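You operate a simulated robot arm through the tools that you are given. There is no shell and no other tool.

The job below is to be done with a simulated robot arm. You get a single attempt, and the scene is never put back.

## Task
Swap the blue sieve in the shaker for the yellow one.
Fine: the blue sieve goes into the gap in the row; lid back on and red knob to LOCK at the end. Where these are worked on the way, their far stop is far enough and under half their travel is too little: red knob.

Only the result counts: the job must be done as asked and must still hold three seconds after the hand-in. Knocking over, shifting, dropping, spilling or breaking anything else fails it. Lids that push on must go on centred and level and be pressed home; caps that screw on are set level and turned clockwise until they are tight.

## Robot
A 6-joint arm with a two-finger gripper, fixed in place. Base frame: the origin is at the foot of the arm, x ahead of it, y to its left, z up; the work surface is at about z = 0.85. Readings come in m, degrees, newtons and seconds.
With the tool pointing down near the work surface it reaches from about 0.14 to 0.68 m from the base axis. Its first joint turns from -66.0 to 66.0 degrees. Payload 2.45 kg.
The tool frame sits at the grasp point between the pads (the TCP): z along the fingers, y along the line on which they close. The tips reach 0.03 m beyond it. Largest opening 0.106 m; the body of the gripper starts 0.079 m behind the TCP.
Orientation is told as [roll, pitch, yaw] about the base's x, y, z axes, in that order, counted from this pose: with the fingers straight down and closing along the base's y, the tool's x points along the base's -x, its y along +y and its z along -z.

## Interface
- The arm moves only by the tool drive_tool. Its argument "rows" is a list of rows, each an object of numbers (a shift or turn left out is 0, a gripper value left out holds the last): "ax", "ay", "az": the turn, a rotation vector about the tool's x, y, z in degrees; "x", "y", "z": the shift along the tool's x, y, z in m; "claw": the opening, from 0 (shut) to 1 (fully open). In form: [{"ax": .., "ay": .., "az": .., "x": .., "y": .., "z": .., "claw": ..}, ...]. A call has 1 to 20 rows; each row shifts and turns the commanded pose from where the row before left it, along the tool's axes as they then stand. Each row takes 0.2 s and may step no farther than 0.05 m and 8.6 degrees from the row before; otherwise, or with a gripper value out of range, the whole call is refused. A pose out of reach is approached as far as the arm can. The call stops where the force on the tool passes 90 N (or 10 N more than at its start, if that is more) or the arm is blocked; 0.2 s more then pass. Each finger travels about 0.153 m/s and halts on what it meets, pressing with about 28 N; the grip force reading is that of the motor and also rises with nothing between the fingers. The clock runs only during rows and for 0.2 s after the last one: add rows that do not move to give the fingers time. The reply holds the time, the measured pose of the TCP, the force on the tool along the base axes, the opening and the grip force, in the units named above and with some noise, with the torque about the TCP (base axes, N m) and any sound that the robot's microphone picked up.
- Cameras (640 x 400 px; columns grow to the right, rows downward): "scene" is fixed at [0.0468, 0.4008, 1.4196]; the picture's right is [-0.86, -0.51, 0.00], its down [-0.22, 0.37, -0.90] and it looks along [0.46, -0.78, -0.43] (base axes); focal length 371 px, centre (320, 200). "wrist" rides on the gripper at [0.076, -0.002, -0.106] in the tool frame; the picture's right is [0.02, 1.00, 0.00], its down [-0.78, 0.02, -0.62] and it looks along [-0.62, 0.01, 0.78] (tool axes); focal length 247 px, centre (320, 200). There is no depth. A picture from a camera that has moved, and an enlarged one, comes with that camera's place and axes in the base frame and with its lens.
- grab_frame(camera): a new picture of that camera. No time passes.
- zoom(camera, box): a new picture of the part [left, top, right, bottom] of that camera's present view, enlarged. No time passes.
- job_done(): hands the job in; it is judged then, once.

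Places have to be worked out from the pictures, the camera data and where the tool is seen. Open the gripper and draw the arm clear of the work before you hand the job in, unless the task says otherwise.

The tools are called after "Call:" by a JSON object that holds its "method" and its "body". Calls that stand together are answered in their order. drive_tool: Moves the arm, as the interface text tells. Its arguments: {"type":"object","properties":{"rows":{"type":"array","items":{"type":"object","properties":{"ax":{"type":"number"},"ay":{"type":"number"},"az":{"type":"number"},"x":{"type":"number"},"y":{"type":"number"},"z":{"type":"number"},"claw":{"type":"number"}}}}},"required":["rows"]} The other tools are called the same way: grab_frame (camera) takes a picture; zoom (camera, box) takes an enlarged picture of a part of a camera's view; job_done () hands the job in.

At the start:

```text
clock: 0.0
tcp_pos: [0.2956, -0.1729, 1.2025]
tool_rot: [0.0, -0.2, 0.0]
force: [-0.3, 0.4, 0.7]
torque: [0.03, 0.03, -0.02]
gripper_width: 0.1059
finger_force: 0.1
```

scene: 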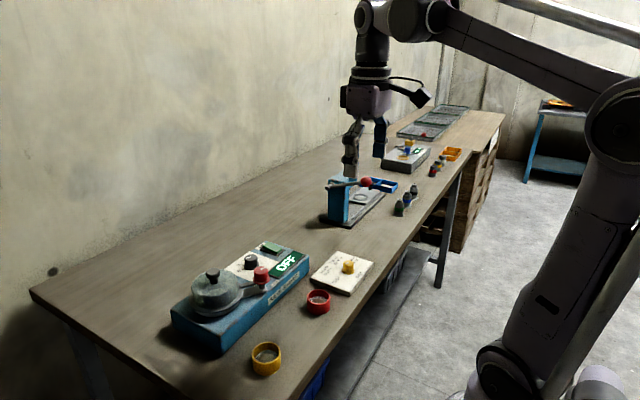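
wrist: 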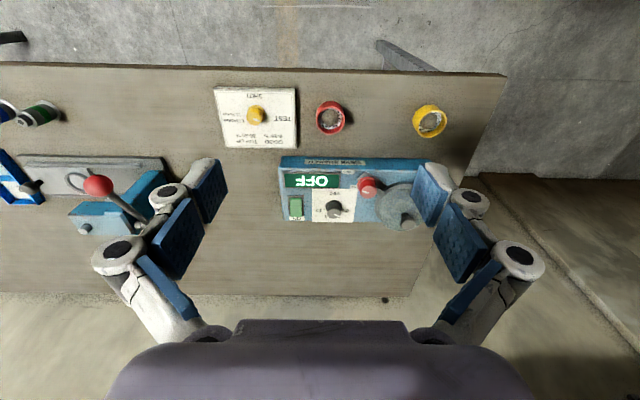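

I'll look closer at the shaker and the row of sieves before moving.

Call:
{"method": "zoom", "body": {"camera": "scene", "box": [160, 220, 400, 390]}}

Call:
{"method": "zoom", "body": {"camera": "wrist", "box": [200, 70, 480, 245]}}

Call:
{"method": "zoom", "body": {"camera": "scene", "box": [310, 90, 510, 230]}}

```text
2.35 times, centred on (280, 305) of scene
camera zoom: at [0.0468, 0.4008, 1.4196], right [-0.86, -0.51, 0.0], down [-0.22, 0.37, -0.9], along [0.46, -0.78, -0.43], focal length 874 px, centre (414, -47)
```

zoom: 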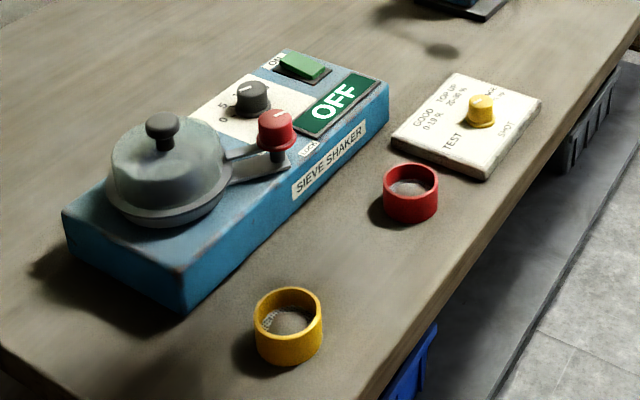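

```text
2.29 times, centred on (340, 158) of wrist
camera zoom: at [0.2194, -0.175, 1.3091], right [-0.02, 1.0, 0.0], down [0.78, 0.02, 0.62], along [0.62, 0.01, -0.78], focal length 564 px, centre (274, 297)
```

zoom: 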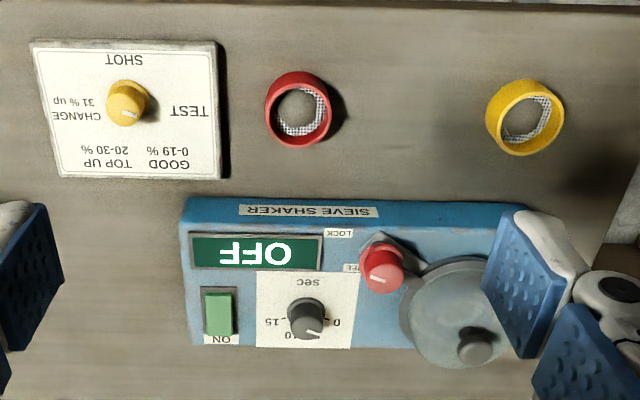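

```text
2.86 times, centred on (410, 160) of scene
camera zoom: at [0.0468, 0.4008, 1.4196], right [-0.86, -0.51, 0.0], down [-0.22, 0.37, -0.9], along [0.46, -0.78, -0.43], focal length 1061 px, centre (63, 314)
```

zoom: 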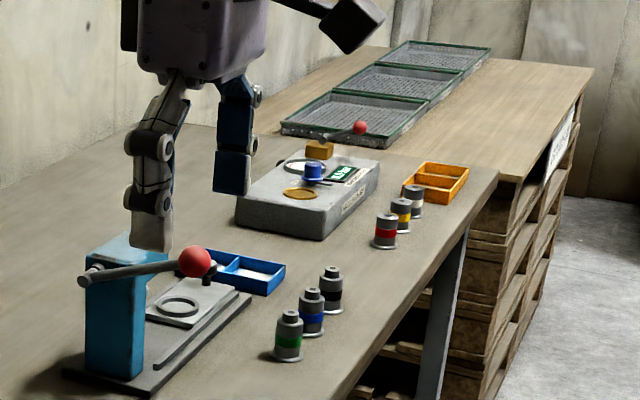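

The shaker lid knob is at about (0.54, -0.01, 0.97), and the red knob at about (0.474, -0.085, 0.945). The rings are at about (0.378, 0.024) for yellow and (0.377, -0.154) for red. I'll move the wrist camera closer to get a better look.

Call:
{"method": "drive_tool", "body": {"rows": [{"x": -0.026, "y": 0.033, "z": 0.02}, {"x": -0.026, "y": 0.033, "z": 0.02}, {"x": -0.026, "y": 0.033, "z": 0.02}, {"x": -0.026, "y": 0.034, "z": 0.02}, {}]}}

Call:
{"method": "grab_frame", "body": {"camera": "wrist"}}

Call:
{"method": "grab_frame", "body": {"camera": "scene"}}

```text
clock: 1.2
tcp_pos: [0.3996, -0.0384, 1.1205]
tool_rot: [0.0, 0.0, 0.0]
force: [-0.1, 0.0, 0.0]
torque: [0.0, 0.01, 0.01]
gripper_width: 0.1061
finger_force: 0.0
```

```text
taken
camera wrist: at [0.324, -0.0417, 1.2278], right [-0.02, 1.0, 0.0], down [0.78, 0.02, 0.62], along [0.62, 0.01, -0.78], focal length 247 px, centre (320, 200)
```

wrist: 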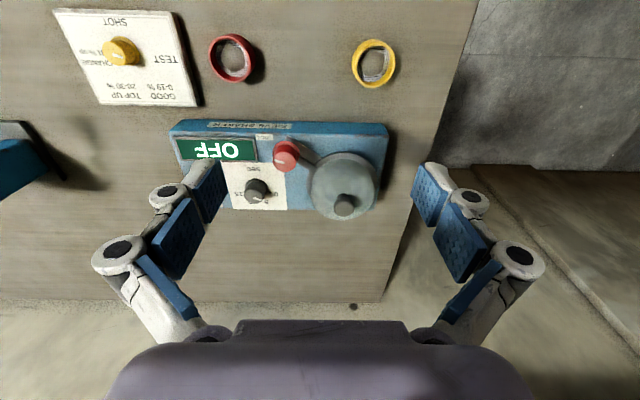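

```text
taken
```

scene: 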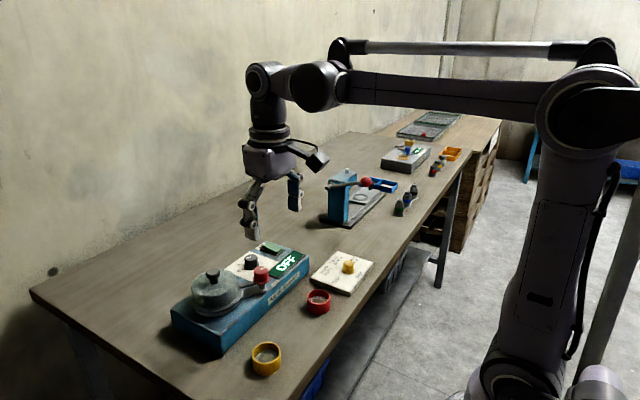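

Call:
{"method": "zoom", "body": {"camera": "wrist", "box": [220, 110, 400, 225]}}

Call:
{"method": "zoom", "body": {"camera": "wrist", "box": [190, 10, 430, 140]}}

Call:
{"method": "zoom", "body": {"camera": "scene", "box": [165, 235, 315, 340]}}

```text
3.48 times, centred on (310, 168) of wrist
camera zoom: at [0.324, -0.0417, 1.2278], right [-0.02, 1.0, 0.0], down [0.78, 0.02, 0.62], along [0.62, 0.01, -0.78], focal length 859 px, centre (355, 313)
```

zoom: 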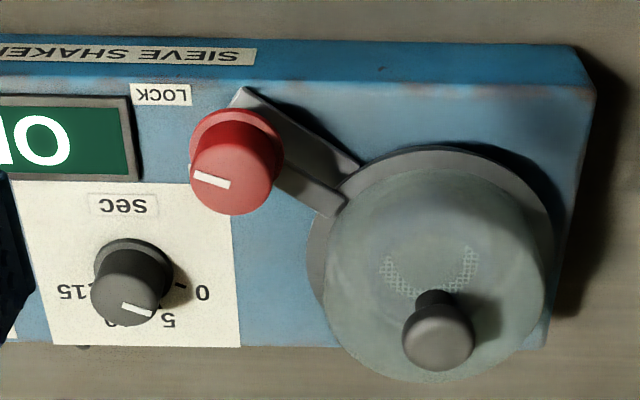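

```text
2.67 times, centred on (310, 75) of wrist
camera zoom: at [0.324, -0.0417, 1.2278], right [-0.02, 1.0, 0.0], down [0.78, 0.02, 0.62], along [0.62, 0.01, -0.78], focal length 659 px, centre (347, 533)
```

zoom: 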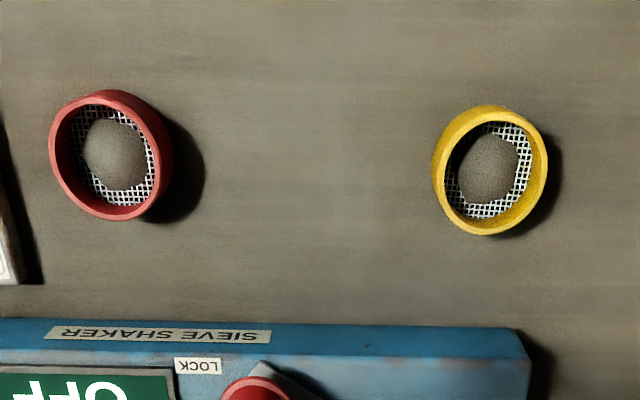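

```text
3.81 times, centred on (240, 288) of scene
camera zoom: at [0.0468, 0.4008, 1.4196], right [-0.86, -0.51, 0.0], down [-0.22, 0.37, -0.9], along [0.46, -0.78, -0.43], focal length 1414 px, centre (625, -133)
```

zoom: 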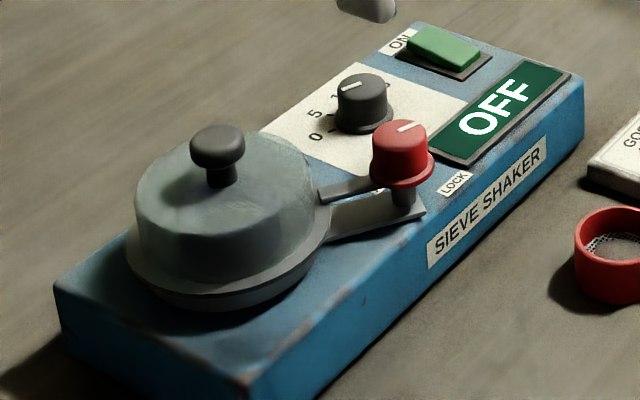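

Next I'll move lower and to the -y side, so I can read the labels beside the red knob and see the pointer.

Call:
{"method": "drive_tool", "body": {"rows": [{"x": 0.01, "y": -0.035, "z": 0.02}, {"x": 0.01, "y": -0.035, "z": 0.02}, {"x": 0.01, "y": -0.035, "z": 0.02}, {}]}}

Call:
{"method": "zoom", "body": {"camera": "wrist", "box": [260, 100, 500, 250]}}

Call:
{"method": "grab_frame", "body": {"camera": "wrist"}}

```text
clock: 2.2
tcp_pos: [0.37, -0.1458, 1.0619]
tool_rot: [0.1, -0.1, 0.0]
force: [0.0, -0.3, 0.1]
torque: [-0.01, 0.02, 0.0]
gripper_width: 0.1059
finger_force: 0.1
```

```text
2.67 times, centred on (380, 175) of wrist
camera zoom: at [0.2932, -0.1484, 1.1685], right [-0.02, 1.0, 0.0], down [0.78, 0.02, 0.62], along [0.62, 0.01, -0.78], focal length 659 px, centre (160, 267)
```

zoom: 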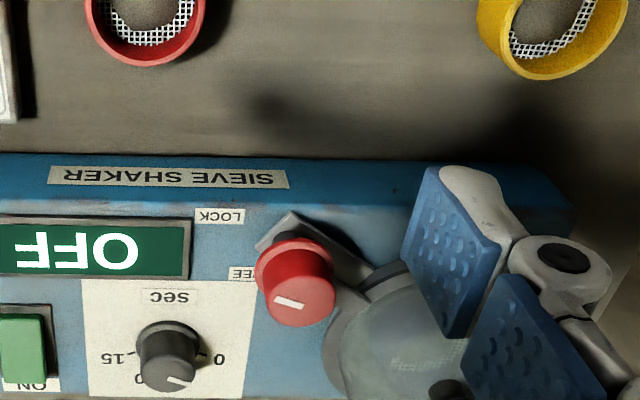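

```text
taken
camera wrist: at [0.2932, -0.1484, 1.1685], right [-0.02, 1.0, 0.0], down [0.78, 0.02, 0.62], along [0.62, 0.01, -0.78], focal length 247 px, centre (320, 200)
```

wrist: 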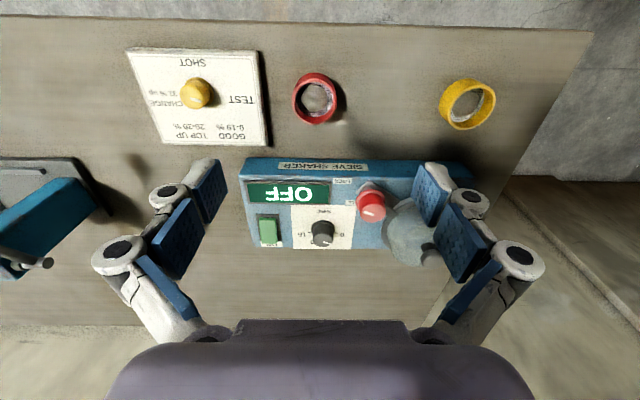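

The pointer sits at LOCK, about -105° from above, and FREE is about 70° counter-clockwise of it. I'll go above the red knob at about (0.477, -0.084), turn 15° and narrow the fingers, then check the alignment.

Call:
{"method": "drive_tool", "body": {"rows": [{"x": -0.036, "y": 0.0206, "z": 0.011}, {"x": -0.036, "y": 0.0206, "z": 0.011}, {"x": -0.035, "y": 0.0206, "z": 0.01, "claw": 0.6}, {"az": -7.5}, {"az": -7.5}, {}]}}

Call:
{"method": "grab_frame", "body": {"camera": "wrist"}}

Call:
{"method": "zoom", "body": {"camera": "scene", "box": [165, 220, 325, 340]}}

```text
clock: 3.6
tcp_pos: [0.4776, -0.0828, 1.0291]
tool_rot: [-0.1, -0.1, 15.1]
force: [-0.2, -0.2, -0.3]
torque: [0.02, 0.01, -0.02]
gripper_width: 0.0636
finger_force: 0.2
```

```text
taken
camera wrist: at [0.4039, -0.1054, 1.1367], right [-0.28, 0.96, 0.0], down [0.75, 0.22, 0.62], along [0.6, 0.17, -0.78], focal length 247 px, centre (320, 200)
```

wrist: 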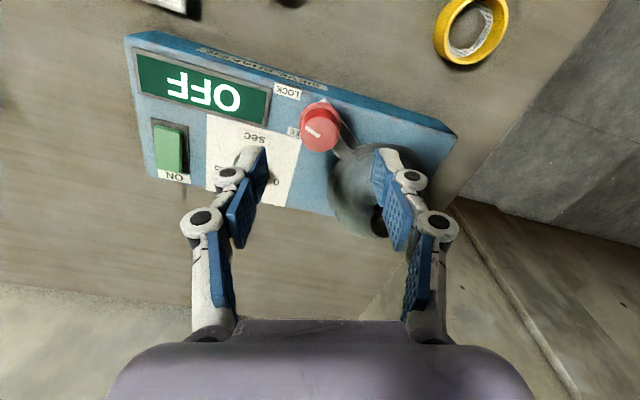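

```text
3.33 times, centred on (245, 280) of scene
camera zoom: at [0.0468, 0.4008, 1.4196], right [-0.86, -0.51, 0.0], down [-0.22, 0.37, -0.9], along [0.46, -0.78, -0.43], focal length 1237 px, centre (570, -67)
```

zoom: 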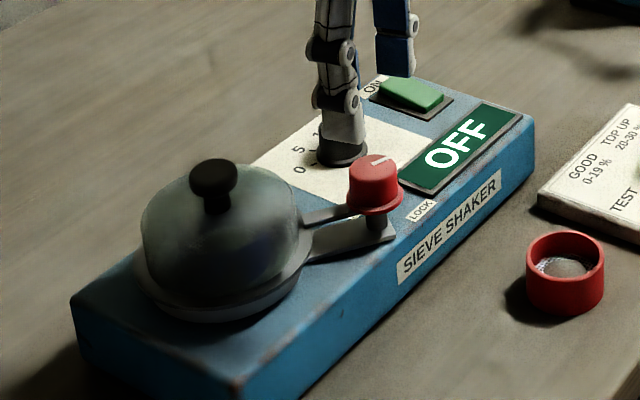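

Call:
{"method": "zoom", "body": {"camera": "wrist", "box": [270, 80, 390, 160]}}

```text
5.00 times, centred on (330, 120) of wrist
camera zoom: at [0.4039, -0.1054, 1.1367], right [-0.28, 0.96, 0.0], down [0.75, 0.22, 0.62], along [0.6, 0.17, -0.78], focal length 1235 px, centre (270, 600)
```

zoom: 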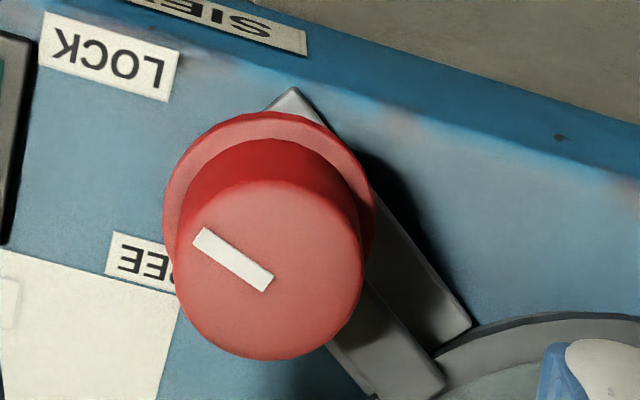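

The knob is centred on the tool axis, with a body about 28 mm across and its top near 0.957. I'll descend to TCP z of about 0.968 and close.

Call:
{"method": "drive_tool", "body": {"rows": [{"z": 0.025}, {"z": 0.025}, {"z": 0.011}, {"claw": 0.0}, {}, {}]}}

Call:
{"method": "zoom", "body": {"camera": "scene", "box": [165, 220, 325, 340]}}

Call:
{"method": "grab_frame", "body": {"camera": "wrist"}}

```text
clock: 5.0
tcp_pos: [0.4773, -0.0849, 0.9689]
tool_rot: [-0.1, -0.1, 15.0]
force: [-1.3, 0.7, 9.6]
torque: [0.08, 0.04, 0.02]
gripper_width: 0.0287
finger_force: 44.9
```

```text
3.33 times, centred on (245, 280) of scene
camera zoom: at [0.0467, 0.4008, 1.4196], right [-0.86, -0.51, 0.0], down [-0.22, 0.37, -0.9], along [0.46, -0.78, -0.43], focal length 1237 px, centre (570, -67)
```

zoom: 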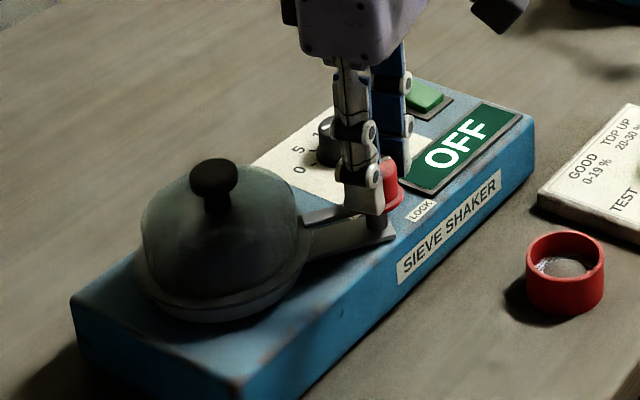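

```text
taken
camera wrist: at [0.4038, -0.1057, 1.0762], right [-0.28, 0.96, 0.0], down [0.75, 0.22, 0.62], along [0.6, 0.17, -0.78], focal length 247 px, centre (320, 200)
```

wrist: 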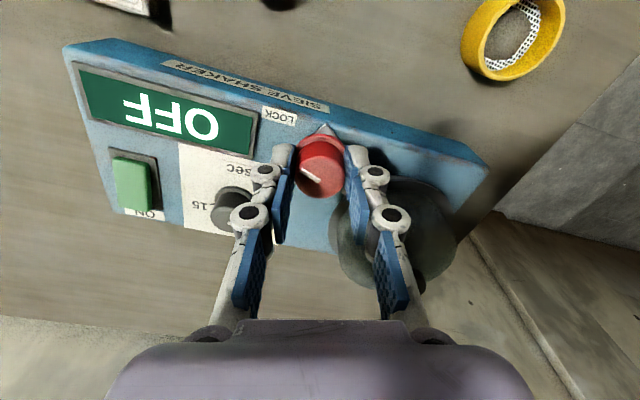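

I have hold of the knob. Next I'll turn it counter-clockwise (as seen from above) towards FREE.

Call:
{"method": "drive_tool", "body": {"rows": [{"az": -7, "z": -0.001}, {"az": -7}, {"az": -7}, {"az": -7}, {"az": -7}, {"az": -7}, {"az": -7}, {"az": -7}, {}]}}

Call:
{"method": "grab_frame", "body": {"camera": "wrist"}}

Call:
{"method": "zoom", "body": {"camera": "scene", "box": [165, 220, 325, 340]}}

```text
clock: 7.0
tcp_pos: [0.4788, -0.0843, 0.9707]
tool_rot: [-0.2, -0.1, 71.1]
force: [15.5, -7.6, -35.4]
torque: [-0.39, -0.25, -0.04]
gripper_width: 0.0289
finger_force: 45.1
```

```text
taken
camera wrist: at [0.4555, -0.1569, 1.0771], right [-0.95, 0.3, -0.01], down [0.23, 0.75, 0.62], along [0.19, 0.59, -0.78], focal length 247 px, centre (320, 200)
```

wrist: 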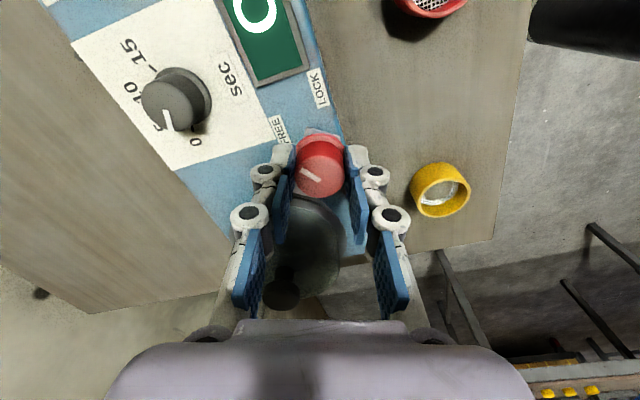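

```text
3.33 times, centred on (245, 280) of scene
camera zoom: at [0.0478, 0.4005, 1.4196], right [-0.86, -0.51, 0.0], down [-0.22, 0.37, -0.9], along [0.46, -0.78, -0.43], focal length 1237 px, centre (570, -67)
```

zoom: 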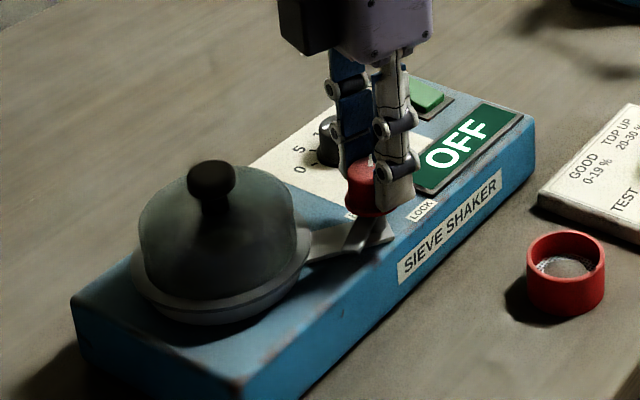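

It turned 56° without slipping and hasn't reached the stop. I'll ease the vertical load and carry on to the stop.

Call:
{"method": "drive_tool", "body": {"rows": [{"z": 0.0015}, {"az": -6}, {"az": -6}, {"az": -6}, {}]}}

Call:
{"method": "grab_frame", "body": {"camera": "wrist"}}

```text
clock: 8.2
tcp_pos: [0.4798, -0.0835, 0.9704]
tool_rot: [-0.6, 0.1, 89.1]
force: [23.7, -6.9, 36.0]
torque: [0.62, -0.81, -0.1]
gripper_width: 0.0288
finger_force: 45.8
```

```text
taken
camera wrist: at [0.4793, -0.1605, 1.0772], right [-1.0, -0.01, -0.01], down [-0.01, 0.78, 0.62], along [0.01, 0.62, -0.78], focal length 247 px, centre (320, 200)
```

wrist: 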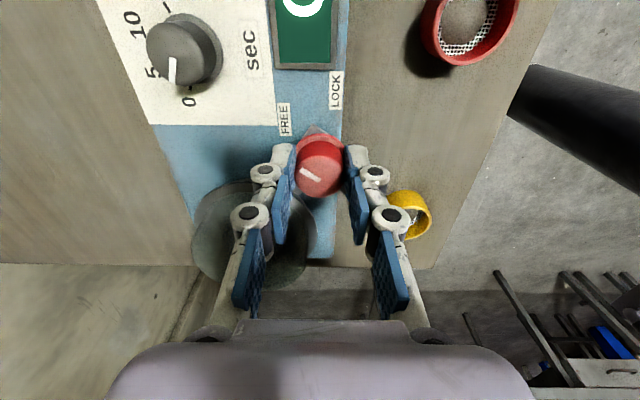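

No hard stop yet. I'll go a little further while easing the vertical load.

Call:
{"method": "drive_tool", "body": {"rows": [{"z": -0.0007, "az": -5}, {"az": -5}, {"az": -5}, {}]}}

Call:
{"method": "zoom", "body": {"camera": "wrist", "box": [240, 80, 400, 220]}}

```text
clock: 9.2
tcp_pos: [0.4796, -0.0829, 0.97]
tool_rot: [-0.7, 0.3, 104.1]
force: [29.4, -6.2, 21.3]
torque: [0.56, -0.69, -0.06]
gripper_width: 0.0288
finger_force: 45.3
```

```text
2.86 times, centred on (320, 150) of wrist
camera zoom: at [0.4997, -0.1577, 1.0774], right [-0.96, -0.26, -0.01], down [-0.22, 0.76, 0.62], along [-0.15, 0.6, -0.79], focal length 706 px, centre (320, 343)
```

zoom: 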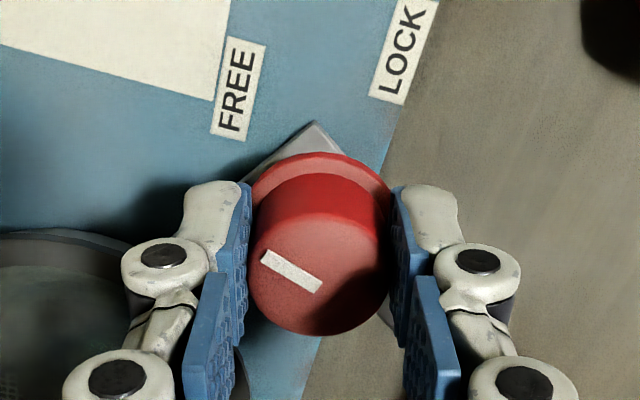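

The knob has turned 89° and its pointer is past the FREE label. I'll release it, lift off, and check that the clamp lever is clear of the lid.

Call:
{"method": "drive_tool", "body": {"rows": [{"claw": 0.6}, {}, {"z": -0.03}, {"z": -0.04}, {"z": -0.03}, {}]}}

Call:
{"method": "grab_frame", "body": {"camera": "wrist"}}

Call:
{"method": "zoom", "body": {"camera": "scene", "box": [165, 220, 325, 340]}}

```text
clock: 10.6
tcp_pos: [0.4767, -0.0826, 1.0698]
tool_rot: [0.0, 0.1, 104.0]
force: [-0.6, -0.1, 0.7]
torque: [0.02, -0.01, -0.01]
gripper_width: 0.0635
finger_force: 0.0
```

```text
taken
camera wrist: at [0.4965, -0.1575, 1.1768], right [-0.96, -0.26, 0.0], down [-0.21, 0.76, 0.62], along [-0.16, 0.6, -0.78], focal length 247 px, centre (320, 200)
```

wrist: 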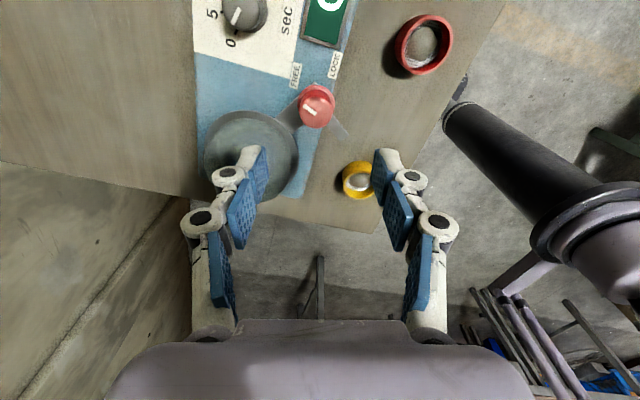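

```text
3.33 times, centred on (245, 280) of scene
camera zoom: at [0.0468, 0.4008, 1.4196], right [-0.86, -0.51, 0.0], down [-0.22, 0.37, -0.9], along [0.46, -0.78, -0.43], focal length 1237 px, centre (570, -67)
```

zoom: 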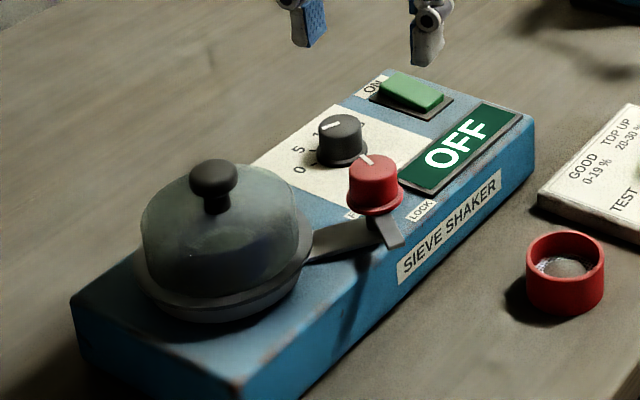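

The lever now points to -x, clear of the lid. Next I'll move above the lid handle at about (0.533, -0.008) and turn back to yaw 0 for a good view.

Call:
{"method": "drive_tool", "body": {"rows": [{"x": -0.0294, "y": -0.0363, "z": -0.01}, {"x": -0.0294, "y": -0.0363, "z": -0.01}, {"az": 8}, {"az": 8}, {"az": 8}, {"az": 8}, {"az": 8}, {"az": 8}, {"az": 8}, {"az": 8}, {"az": 8}, {"az": 8}, {"az": 8}, {"az": 8}, {"az": 8}, {}]}}

Call:
{"method": "grab_frame", "body": {"camera": "wrist"}}

Call:
{"method": "zoom", "body": {"camera": "wrist", "box": [240, 60, 400, 160]}}

Call:
{"method": "zoom", "body": {"camera": "scene", "box": [165, 220, 325, 340]}}

```text
clock: 14.0
tcp_pos: [0.534, -0.0079, 1.0909]
tool_rot: [0.1, -0.1, -0.1]
force: [-0.4, 0.3, -0.8]
torque: [0.01, 0.03, 0.04]
gripper_width: 0.0636
finger_force: 0.0
```

```text
taken
camera wrist: at [0.457, -0.0106, 1.1966], right [-0.02, 1.0, 0.0], down [0.78, 0.02, 0.62], along [0.62, 0.01, -0.78], focal length 247 px, centre (320, 200)
```

wrist: 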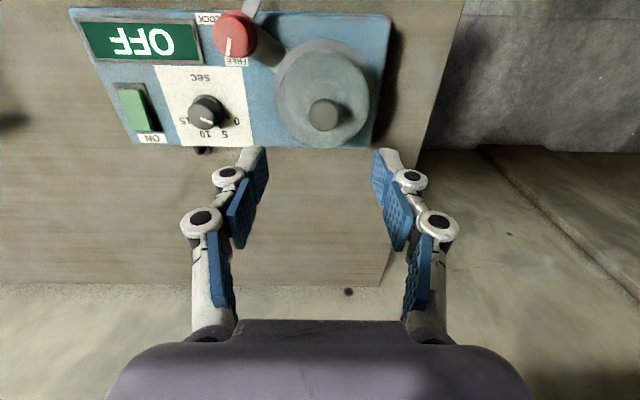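

```text
4.00 times, centred on (320, 110) of wrist
camera zoom: at [0.457, -0.0106, 1.1966], right [-0.02, 1.0, 0.0], down [0.78, 0.02, 0.62], along [0.62, 0.01, -0.78], focal length 988 px, centre (320, 560)
```

zoom: 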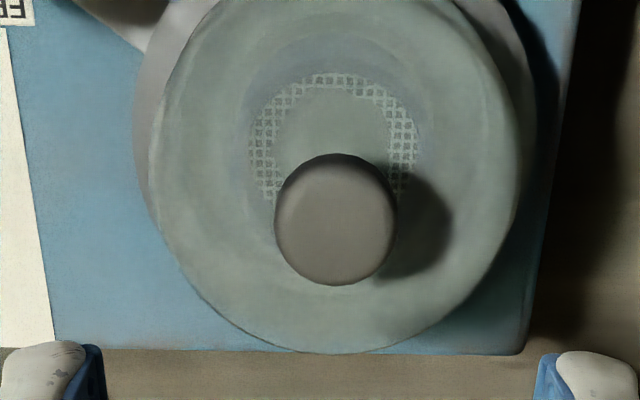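

```text
3.33 times, centred on (245, 280) of scene
camera zoom: at [0.0468, 0.4008, 1.4196], right [-0.86, -0.51, 0.0], down [-0.22, 0.37, -0.9], along [0.46, -0.78, -0.43], focal length 1237 px, centre (570, -67)
```

zoom: 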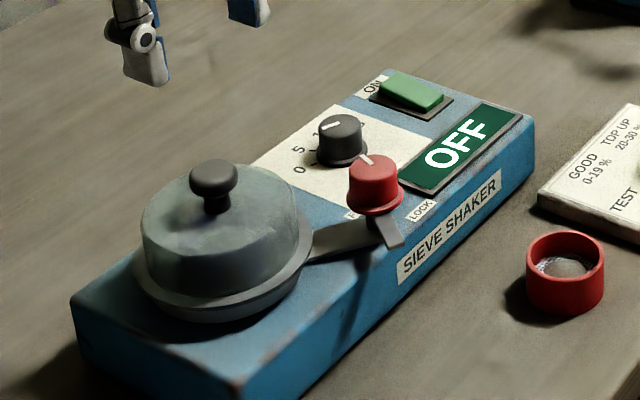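

The handle cap is at about (0.534, -0.0055), with its top near 0.983 and about 26 mm across. I'll shift 2.5 mm in y, lower to z of about 0.993, and grip it.

Call:
{"method": "drive_tool", "body": {"rows": [{"y": 0.0025, "z": 0.03}, {"z": 0.03}, {"z": 0.02}, {"z": 0.018}, {}]}}

Call:
{"method": "grab_frame", "body": {"camera": "wrist"}}

Call:
{"method": "zoom", "body": {"camera": "scene", "box": [165, 220, 325, 340]}}

```text
clock: 15.2
tcp_pos: [0.5334, -0.0062, 0.9914]
tool_rot: [0.0, 0.0, 0.0]
force: [-0.2, -0.1, 0.1]
torque: [-0.01, 0.0, 0.02]
gripper_width: 0.0637
finger_force: 0.1
```

```text
taken
camera wrist: at [0.4575, -0.0083, 1.0981], right [-0.02, 1.0, 0.0], down [0.78, 0.02, 0.62], along [0.62, 0.01, -0.78], focal length 247 px, centre (320, 200)
```

wrist: 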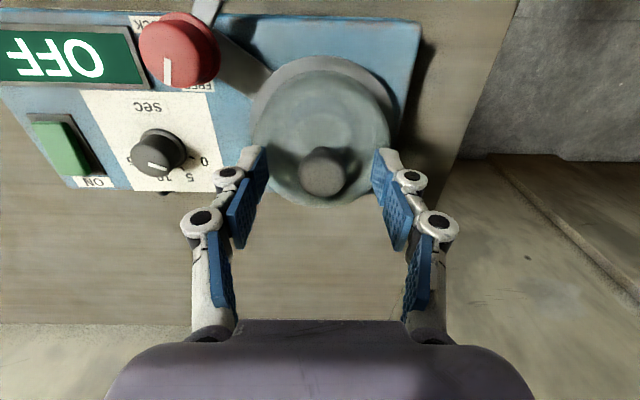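

```text
3.33 times, centred on (245, 280) of scene
camera zoom: at [0.0468, 0.4008, 1.4196], right [-0.86, -0.51, 0.0], down [-0.22, 0.37, -0.9], along [0.46, -0.78, -0.43], focal length 1237 px, centre (570, -67)
```

zoom: 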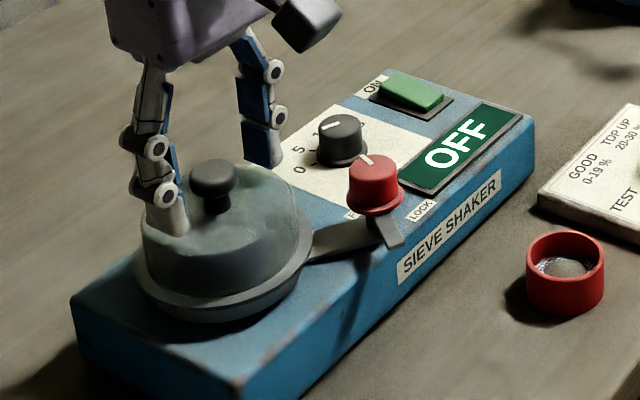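

Call:
{"method": "zoom", "body": {"camera": "wrist", "box": [230, 110, 410, 220]}}

```text
3.56 times, centred on (320, 165) of wrist
camera zoom: at [0.4575, -0.0083, 1.0981], right [-0.02, 1.0, 0.0], down [0.78, 0.02, 0.62], along [0.62, 0.01, -0.78], focal length 878 px, centre (320, 324)
```

zoom: 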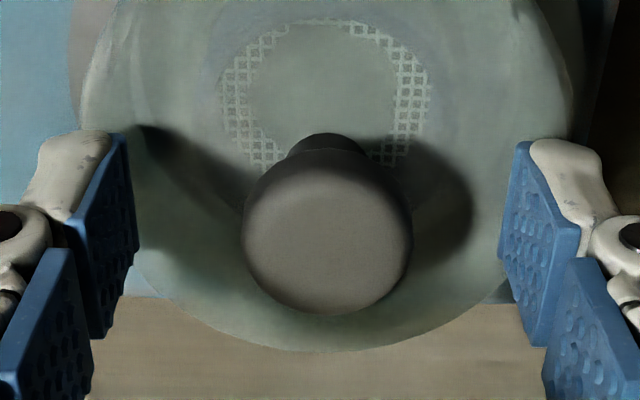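

Alignment is within 2 mm. I'll make a small correction, close on the handle, and test-lift.

Call:
{"method": "drive_tool", "body": {"rows": [{"x": 0.0015, "y": 0.001}, {"claw": 0.0}, {}, {}]}}

```text
clock: 16.2
tcp_pos: [0.5327, -0.0057, 0.9927]
tool_rot: [0.0, -0.1, 0.0]
force: [2.1, 0.4, 10.8]
torque: [0.01, -0.05, 0.0]
gripper_width: 0.0261
finger_force: 27.9
```

Call:
{"method": "drive_tool", "body": {"rows": [{"z": -0.005}, {"z": -0.01}, {}]}}

Call:
{"method": "zoom", "body": {"camera": "scene", "box": [165, 220, 325, 340]}}

Call:
{"method": "zoom", "body": {"camera": "wrist", "box": [210, 10, 430, 220]}}

```text
clock: 17.0
tcp_pos: [0.5332, -0.0048, 1.0074]
tool_rot: [0.1, 0.0, 0.0]
force: [-0.1, 0.1, -1.8]
torque: [0.01, -0.01, 0.01]
gripper_width: 0.0262
finger_force: 28.3
heard: snap
```

```text
3.33 times, centred on (245, 280) of scene
camera zoom: at [0.0469, 0.4008, 1.4196], right [-0.86, -0.51, 0.0], down [-0.22, 0.37, -0.9], along [0.46, -0.78, -0.43], focal length 1237 px, centre (570, -67)
```

zoom: 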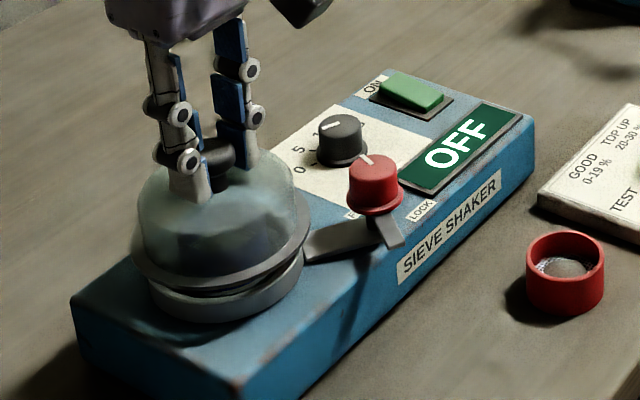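

```text
1.90 times, centred on (320, 115) of wrist
camera zoom: at [0.4558, -0.0071, 1.1137], right [-0.02, 1.0, 0.0], down [0.78, 0.02, 0.62], along [0.62, 0.01, -0.78], focal length 470 px, centre (320, 362)
```

zoom: 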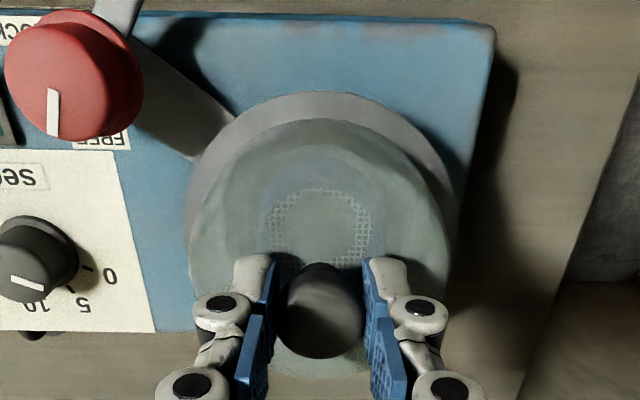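

The lid snapped off and is held; it weighs about 1.8 N. I'll raise it, carry it over to the free patch near (0.52, -0.335), and check before lowering.

Call:
{"method": "drive_tool", "body": {"rows": [{"z": -0.03}, {"z": -0.04}, {"z": -0.03}, {"y": -0.04}, {"y": -0.047, "x": 0.002}, {"y": -0.047, "x": 0.002}, {"y": -0.047, "x": 0.002}, {"y": -0.047, "x": 0.002}, {"y": -0.047, "x": 0.002}, {"y": -0.04, "x": 0.002}, {"y": -0.015}, {}]}}

Call:
{"method": "grab_frame", "body": {"camera": "wrist"}}

Call:
{"method": "grab_frame", "body": {"camera": "scene"}}

```text
clock: 19.6
tcp_pos: [0.5212, -0.3359, 1.1064]
tool_rot: [0.0, -0.1, 0.0]
force: [-0.4, -0.3, -2.0]
torque: [0.0, -0.01, -0.04]
gripper_width: 0.0262
finger_force: 28.3
```

```text
taken
camera wrist: at [0.4435, -0.3372, 1.213], right [-0.02, 1.0, 0.0], down [0.78, 0.02, 0.62], along [0.62, 0.01, -0.78], focal length 247 px, centre (320, 200)
```

wrist: 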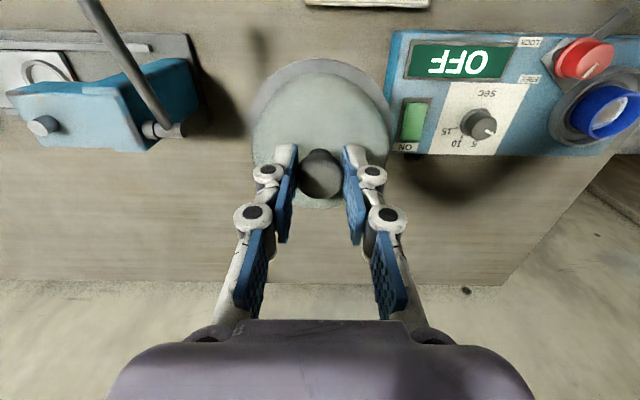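

```text
taken
```

scene: 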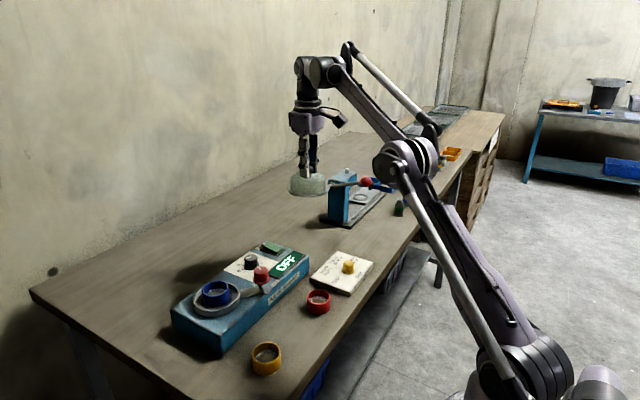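

The patch between the shaker end (y of about -0.245) and the press (y of about -0.49) is clear. I'll centre at y = -0.36 and lower most of the way.

Call:
{"method": "drive_tool", "body": {"rows": [{"y": -0.024}, {"z": 0.04}, {"z": 0.04}, {"z": 0.04}, {"z": 0.03}, {}]}}

Call:
{"method": "grab_frame", "body": {"camera": "wrist"}}

Call:
{"method": "zoom", "body": {"camera": "scene", "box": [240, 110, 400, 230]}}

```text
clock: 21.0
tcp_pos: [0.5156, -0.3555, 0.9513]
tool_rot: [0.0, -0.1, -0.1]
force: [-0.7, 0.1, -1.5]
torque: [0.01, 0.01, 0.0]
gripper_width: 0.0257
finger_force: 27.7
out of reach, approached as far as the arm can: row 1
```

```text
taken
camera wrist: at [0.4391, -0.3572, 1.0584], right [-0.02, 1.0, 0.0], down [0.78, 0.02, 0.62], along [0.62, 0.01, -0.78], focal length 247 px, centre (320, 200)
```

wrist: 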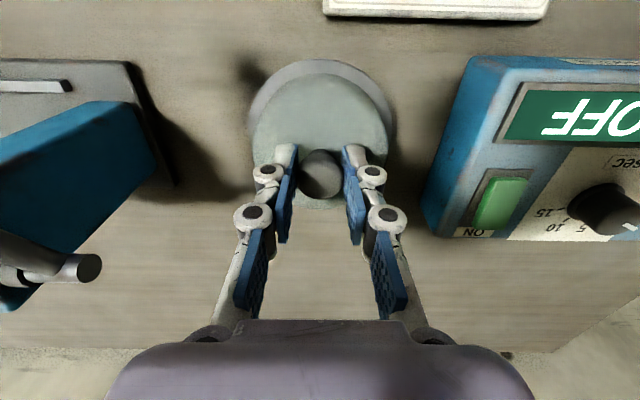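

```text
3.33 times, centred on (320, 170) of scene
camera zoom: at [0.0469, 0.4008, 1.4196], right [-0.86, -0.51, 0.0], down [-0.22, 0.37, -0.9], along [0.46, -0.78, -0.43], focal length 1237 px, centre (320, 300)
```

zoom: 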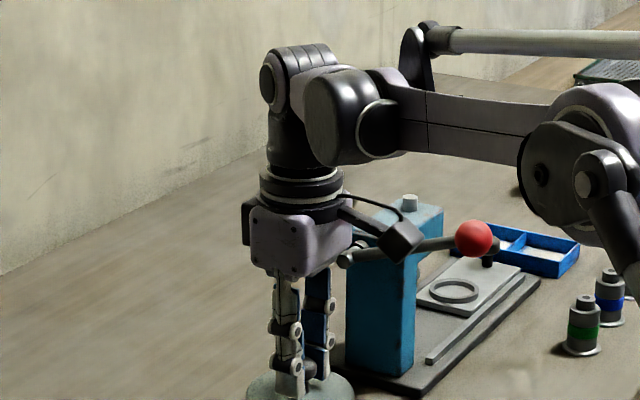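

There is good clearance all round. I'll lower in small steps and watch for contact.

Call:
{"method": "drive_tool", "body": {"rows": [{"z": 0.01}, {"z": 0.008}, {}]}}

Call:
{"method": "zoom", "body": {"camera": "scene", "box": [260, 170, 380, 260]}}

```text
clock: 21.8
tcp_pos: [0.515, -0.3548, 0.9327]
tool_rot: [0.0, -0.1, -0.1]
force: [1.2, -0.4, -1.8]
torque: [-0.01, -0.03, 0.0]
gripper_width: 0.0258
finger_force: 28.0
```

```text
4.44 times, centred on (320, 215) of scene
camera zoom: at [0.0469, 0.4008, 1.4196], right [-0.86, -0.51, 0.0], down [-0.22, 0.37, -0.9], along [0.46, -0.78, -0.43], focal length 1650 px, centre (320, 133)
```

zoom: 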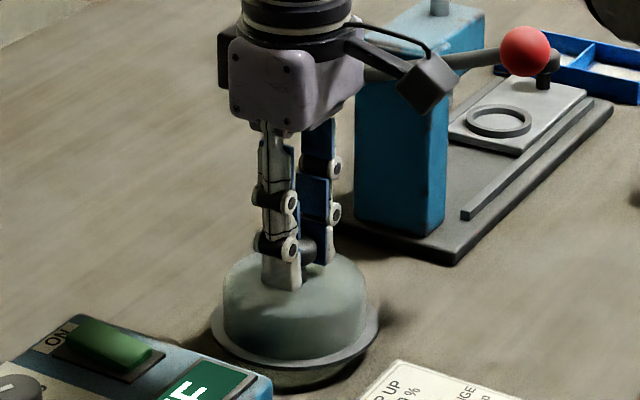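

Call:
{"method": "drive_tool", "body": {"rows": [{"z": 0.004}, {"z": 0.003}, {}]}}

Call:
{"method": "zoom", "body": {"camera": "scene", "box": [260, 170, 380, 260]}}

```text
clock: 22.6
tcp_pos: [0.5142, -0.355, 0.9275]
tool_rot: [0.0, -0.1, 0.1]
force: [0.6, 0.0, -0.8]
torque: [-0.01, 0.0, 0.0]
gripper_width: 0.026
finger_force: 27.9
```

```text
4.44 times, centred on (320, 215) of scene
camera zoom: at [0.0469, 0.4008, 1.4196], right [-0.86, -0.51, 0.0], down [-0.22, 0.37, -0.9], along [0.46, -0.78, -0.43], focal length 1650 px, centre (320, 133)
```

zoom: 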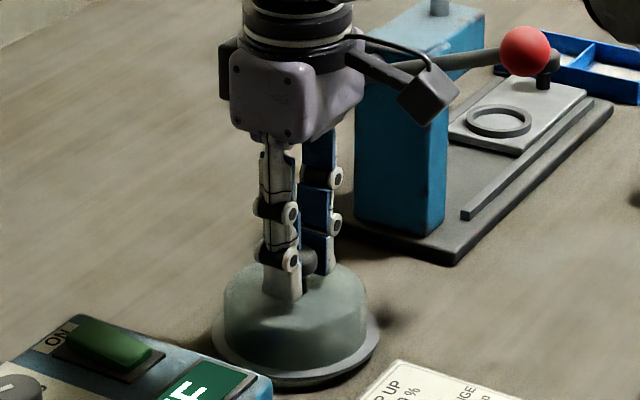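

Call:
{"method": "drive_tool", "body": {"rows": [{"z": 0.002}, {}]}}

```text
clock: 23.2
tcp_pos: [0.5149, -0.3543, 0.9257]
tool_rot: [0.0, -0.1, 0.0]
force: [0.3, 0.3, -1.7]
torque: [-0.02, -0.05, 0.03]
gripper_width: 0.0259
finger_force: 28.2
```

Call:
{"method": "drive_tool", "body": {"rows": [{"z": 0.002}, {"z": 0.001}, {}]}}

Call:
{"method": "zoom", "body": {"camera": "scene", "box": [260, 190, 380, 260]}}

```text
clock: 24.0
tcp_pos: [0.5133, -0.3544, 0.9231]
tool_rot: [-0.1, 0.0, 0.1]
force: [-0.1, -0.7, -0.9]
torque: [-0.01, -0.01, 0.02]
gripper_width: 0.0259
finger_force: 28.3
```

```text
5.33 times, centred on (320, 225) of scene
camera zoom: at [0.0469, 0.4008, 1.4196], right [-0.86, -0.51, 0.0], down [-0.22, 0.37, -0.9], along [0.46, -0.78, -0.43], focal length 1980 px, centre (320, 67)
```

zoom: 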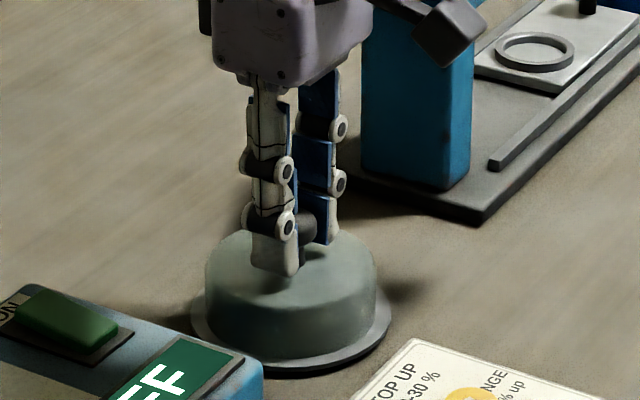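

It's still hanging freely and very close to the table, so I'll go on in 1–2 mm steps.

Call:
{"method": "drive_tool", "body": {"rows": [{"z": 0.002}, {"z": 0.001}, {}]}}

```text
clock: 24.8
tcp_pos: [0.5146, -0.3544, 0.9212]
tool_rot: [0.0, -0.1, 0.0]
force: [0.1, -0.4, -1.8]
torque: [-0.02, 0.01, 0.01]
gripper_width: 0.0257
finger_force: 28.2
```

Call:
{"method": "drive_tool", "body": {"rows": [{"z": 0.002}, {"z": 0.001}, {}]}}

Call:
{"method": "zoom", "body": {"camera": "scene", "box": [280, 200, 360, 250]}}

```text
clock: 25.6
tcp_pos: [0.514, -0.355, 0.9184]
tool_rot: [-0.1, -0.1, 0.1]
force: [1.1, -3.0, 33.9]
torque: [-0.07, -0.13, 0.0]
gripper_width: 0.0262
finger_force: 27.7
```

```text
8.00 times, centred on (320, 225) of scene
camera zoom: at [0.0463, 0.4011, 1.4195], right [-0.86, -0.51, 0.0], down [-0.22, 0.37, -0.9], along [0.46, -0.78, -0.43], focal length 2970 px, centre (320, 0)
```

zoom: 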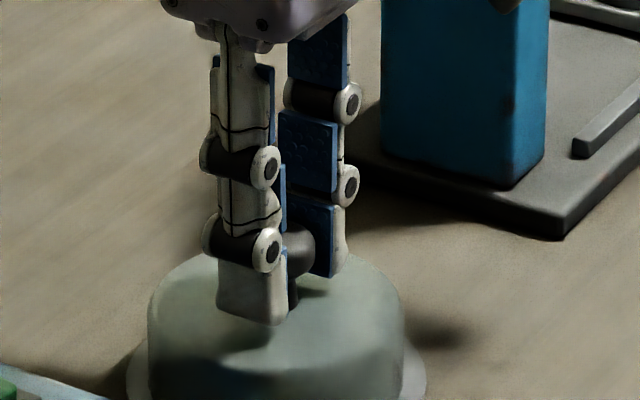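

The lid touched the table at TCP z of about 0.919. I'll unload slightly, open, and retreat upward.

Call:
{"method": "drive_tool", "body": {"rows": [{"z": -0.001}, {"claw": 0.25}, {"claw": 0.5}, {"claw": 0.6}, {"z": -0.03}, {"z": -0.04}, {"z": -0.04}, {"z": -0.04}, {}]}}

Call:
{"method": "grab_frame", "body": {"camera": "wrist"}}

Call:
{"method": "zoom", "body": {"camera": "scene", "box": [165, 170, 365, 350]}}

```text
clock: 27.6
tcp_pos: [0.5134, -0.354, 1.0676]
tool_rot: [-0.1, -0.2, 0.0]
force: [-0.1, 0.9, 0.0]
torque: [0.02, 0.03, -0.03]
gripper_width: 0.0637
finger_force: 0.0
```

```text
taken
camera wrist: at [0.4372, -0.3572, 1.1744], right [-0.02, 1.0, 0.0], down [0.78, 0.02, 0.62], along [0.62, 0.01, -0.78], focal length 247 px, centre (320, 200)
```

wrist: 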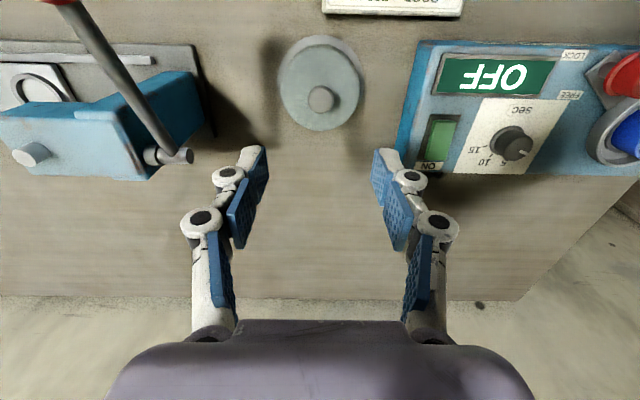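

```text
2.22 times, centred on (265, 260) of scene
camera zoom: at [0.0468, 0.4008, 1.4196], right [-0.86, -0.51, 0.0], down [-0.22, 0.37, -0.9], along [0.46, -0.78, -0.43], focal length 825 px, centre (442, 67)
```

zoom: 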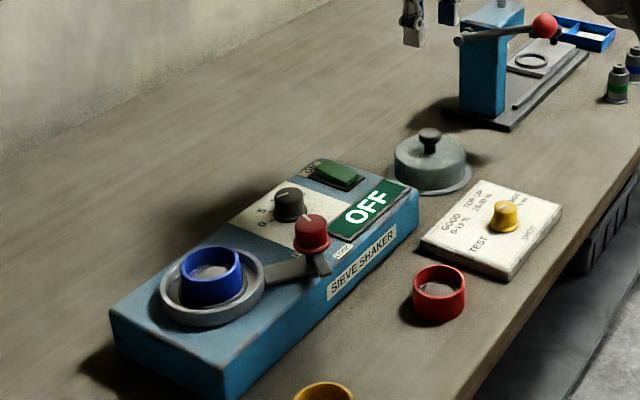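

The lid is resting flat. Next I'll go above the bowl to look at the blue sieve.

Call:
{"method": "drive_tool", "body": {"rows": [{"z": -0.02, "y": 0.04}, {"y": 0.048}, {"y": 0.048}, {"y": 0.048}, {"y": 0.048}, {"y": 0.048}, {"y": 0.048}, {"y": 0.02, "x": -0.02}, {}]}}

Call:
{"method": "grab_frame", "body": {"camera": "wrist"}}

Call:
{"method": "zoom", "body": {"camera": "wrist", "box": [240, 30, 400, 150]}}

Call:
{"method": "zoom", "body": {"camera": "scene", "box": [165, 250, 285, 340]}}

```text
clock: 29.6
tcp_pos: [0.5321, -0.0069, 1.0878]
tool_rot: [0.0, -0.1, 0.0]
force: [-0.1, 0.9, 0.0]
torque: [0.0, 0.0, 0.0]
gripper_width: 0.0633
finger_force: 0.0
```

```text
taken
camera wrist: at [0.4561, -0.0084, 1.1941], right [-0.02, 1.0, 0.0], down [0.78, 0.02, 0.62], along [0.62, 0.01, -0.78], focal length 247 px, centre (320, 200)
```

wrist: 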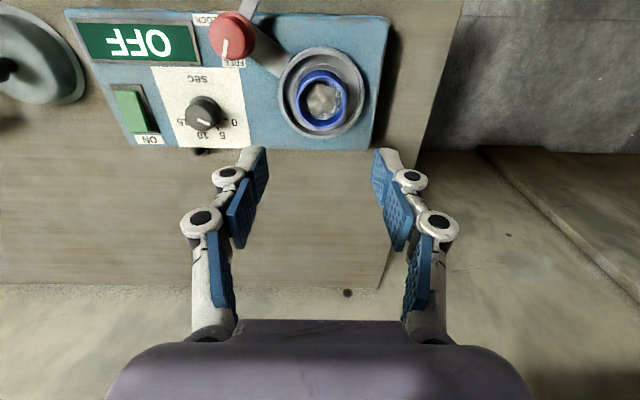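

```text
3.33 times, centred on (320, 90) of wrist
camera zoom: at [0.4561, -0.0084, 1.1941], right [-0.02, 1.0, 0.0], down [0.78, 0.02, 0.62], along [0.62, 0.01, -0.78], focal length 823 px, centre (320, 567)
```

zoom: 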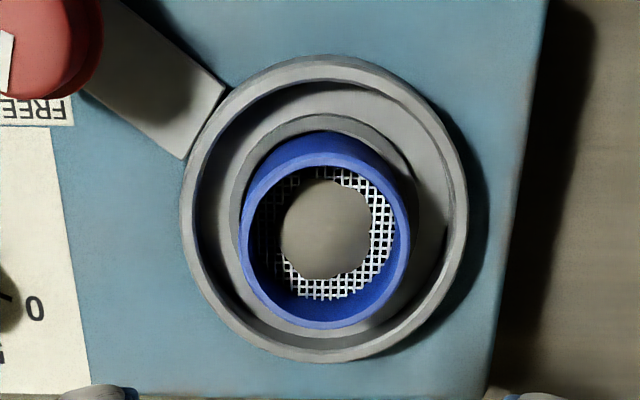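

```text
4.44 times, centred on (225, 295) of scene
camera zoom: at [0.0468, 0.4008, 1.4196], right [-0.86, -0.51, 0.0], down [-0.22, 0.37, -0.9], along [0.46, -0.78, -0.43], focal length 1650 px, centre (742, -222)
```

zoom: 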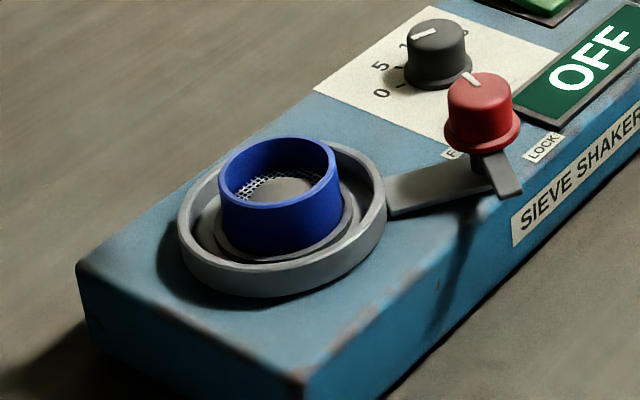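

The blue ring is about 52 mm across, with its top near z 0.941, and stands about 20 mm above the bowl rim, centred near (0.533, -0.006). I'll lower partway with a slightly wider opening and check centring.

Call:
{"method": "drive_tool", "body": {"rows": [{"z": 0.04, "claw": 0.68}, {"z": 0.04}, {"z": 0.02}, {}]}}

Call:
{"method": "zoom", "body": {"camera": "wrist", "box": [220, 70, 420, 220]}}

Call:
{"method": "zoom", "body": {"camera": "scene", "box": [165, 250, 285, 340]}}

```text
clock: 30.6
tcp_pos: [0.5331, -0.0067, 0.9864]
tool_rot: [0.0, -0.1, -0.1]
force: [0.2, 0.0, -0.3]
torque: [-0.01, -0.04, -0.02]
gripper_width: 0.0721
finger_force: 0.0
```

```text
2.67 times, centred on (320, 145) of wrist
camera zoom: at [0.4567, -0.0085, 1.0937], right [-0.02, 1.0, 0.0], down [0.78, 0.02, 0.62], along [0.62, 0.01, -0.78], focal length 659 px, centre (320, 347)
```

zoom: 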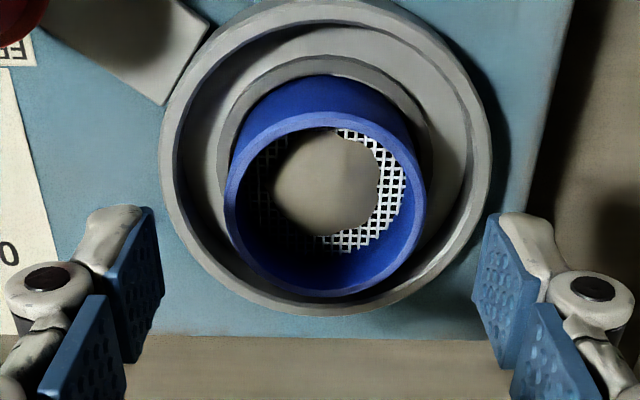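

```text
4.44 times, centred on (225, 295) of scene
camera zoom: at [0.0468, 0.4008, 1.4196], right [-0.86, -0.51, 0.0], down [-0.22, 0.37, -0.9], along [0.46, -0.78, -0.43], focal length 1650 px, centre (742, -222)
```

zoom: 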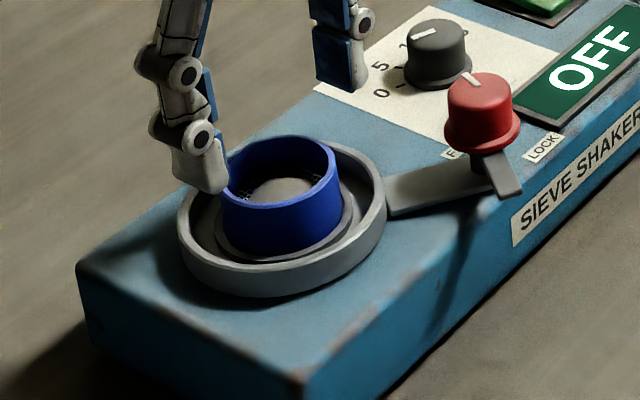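

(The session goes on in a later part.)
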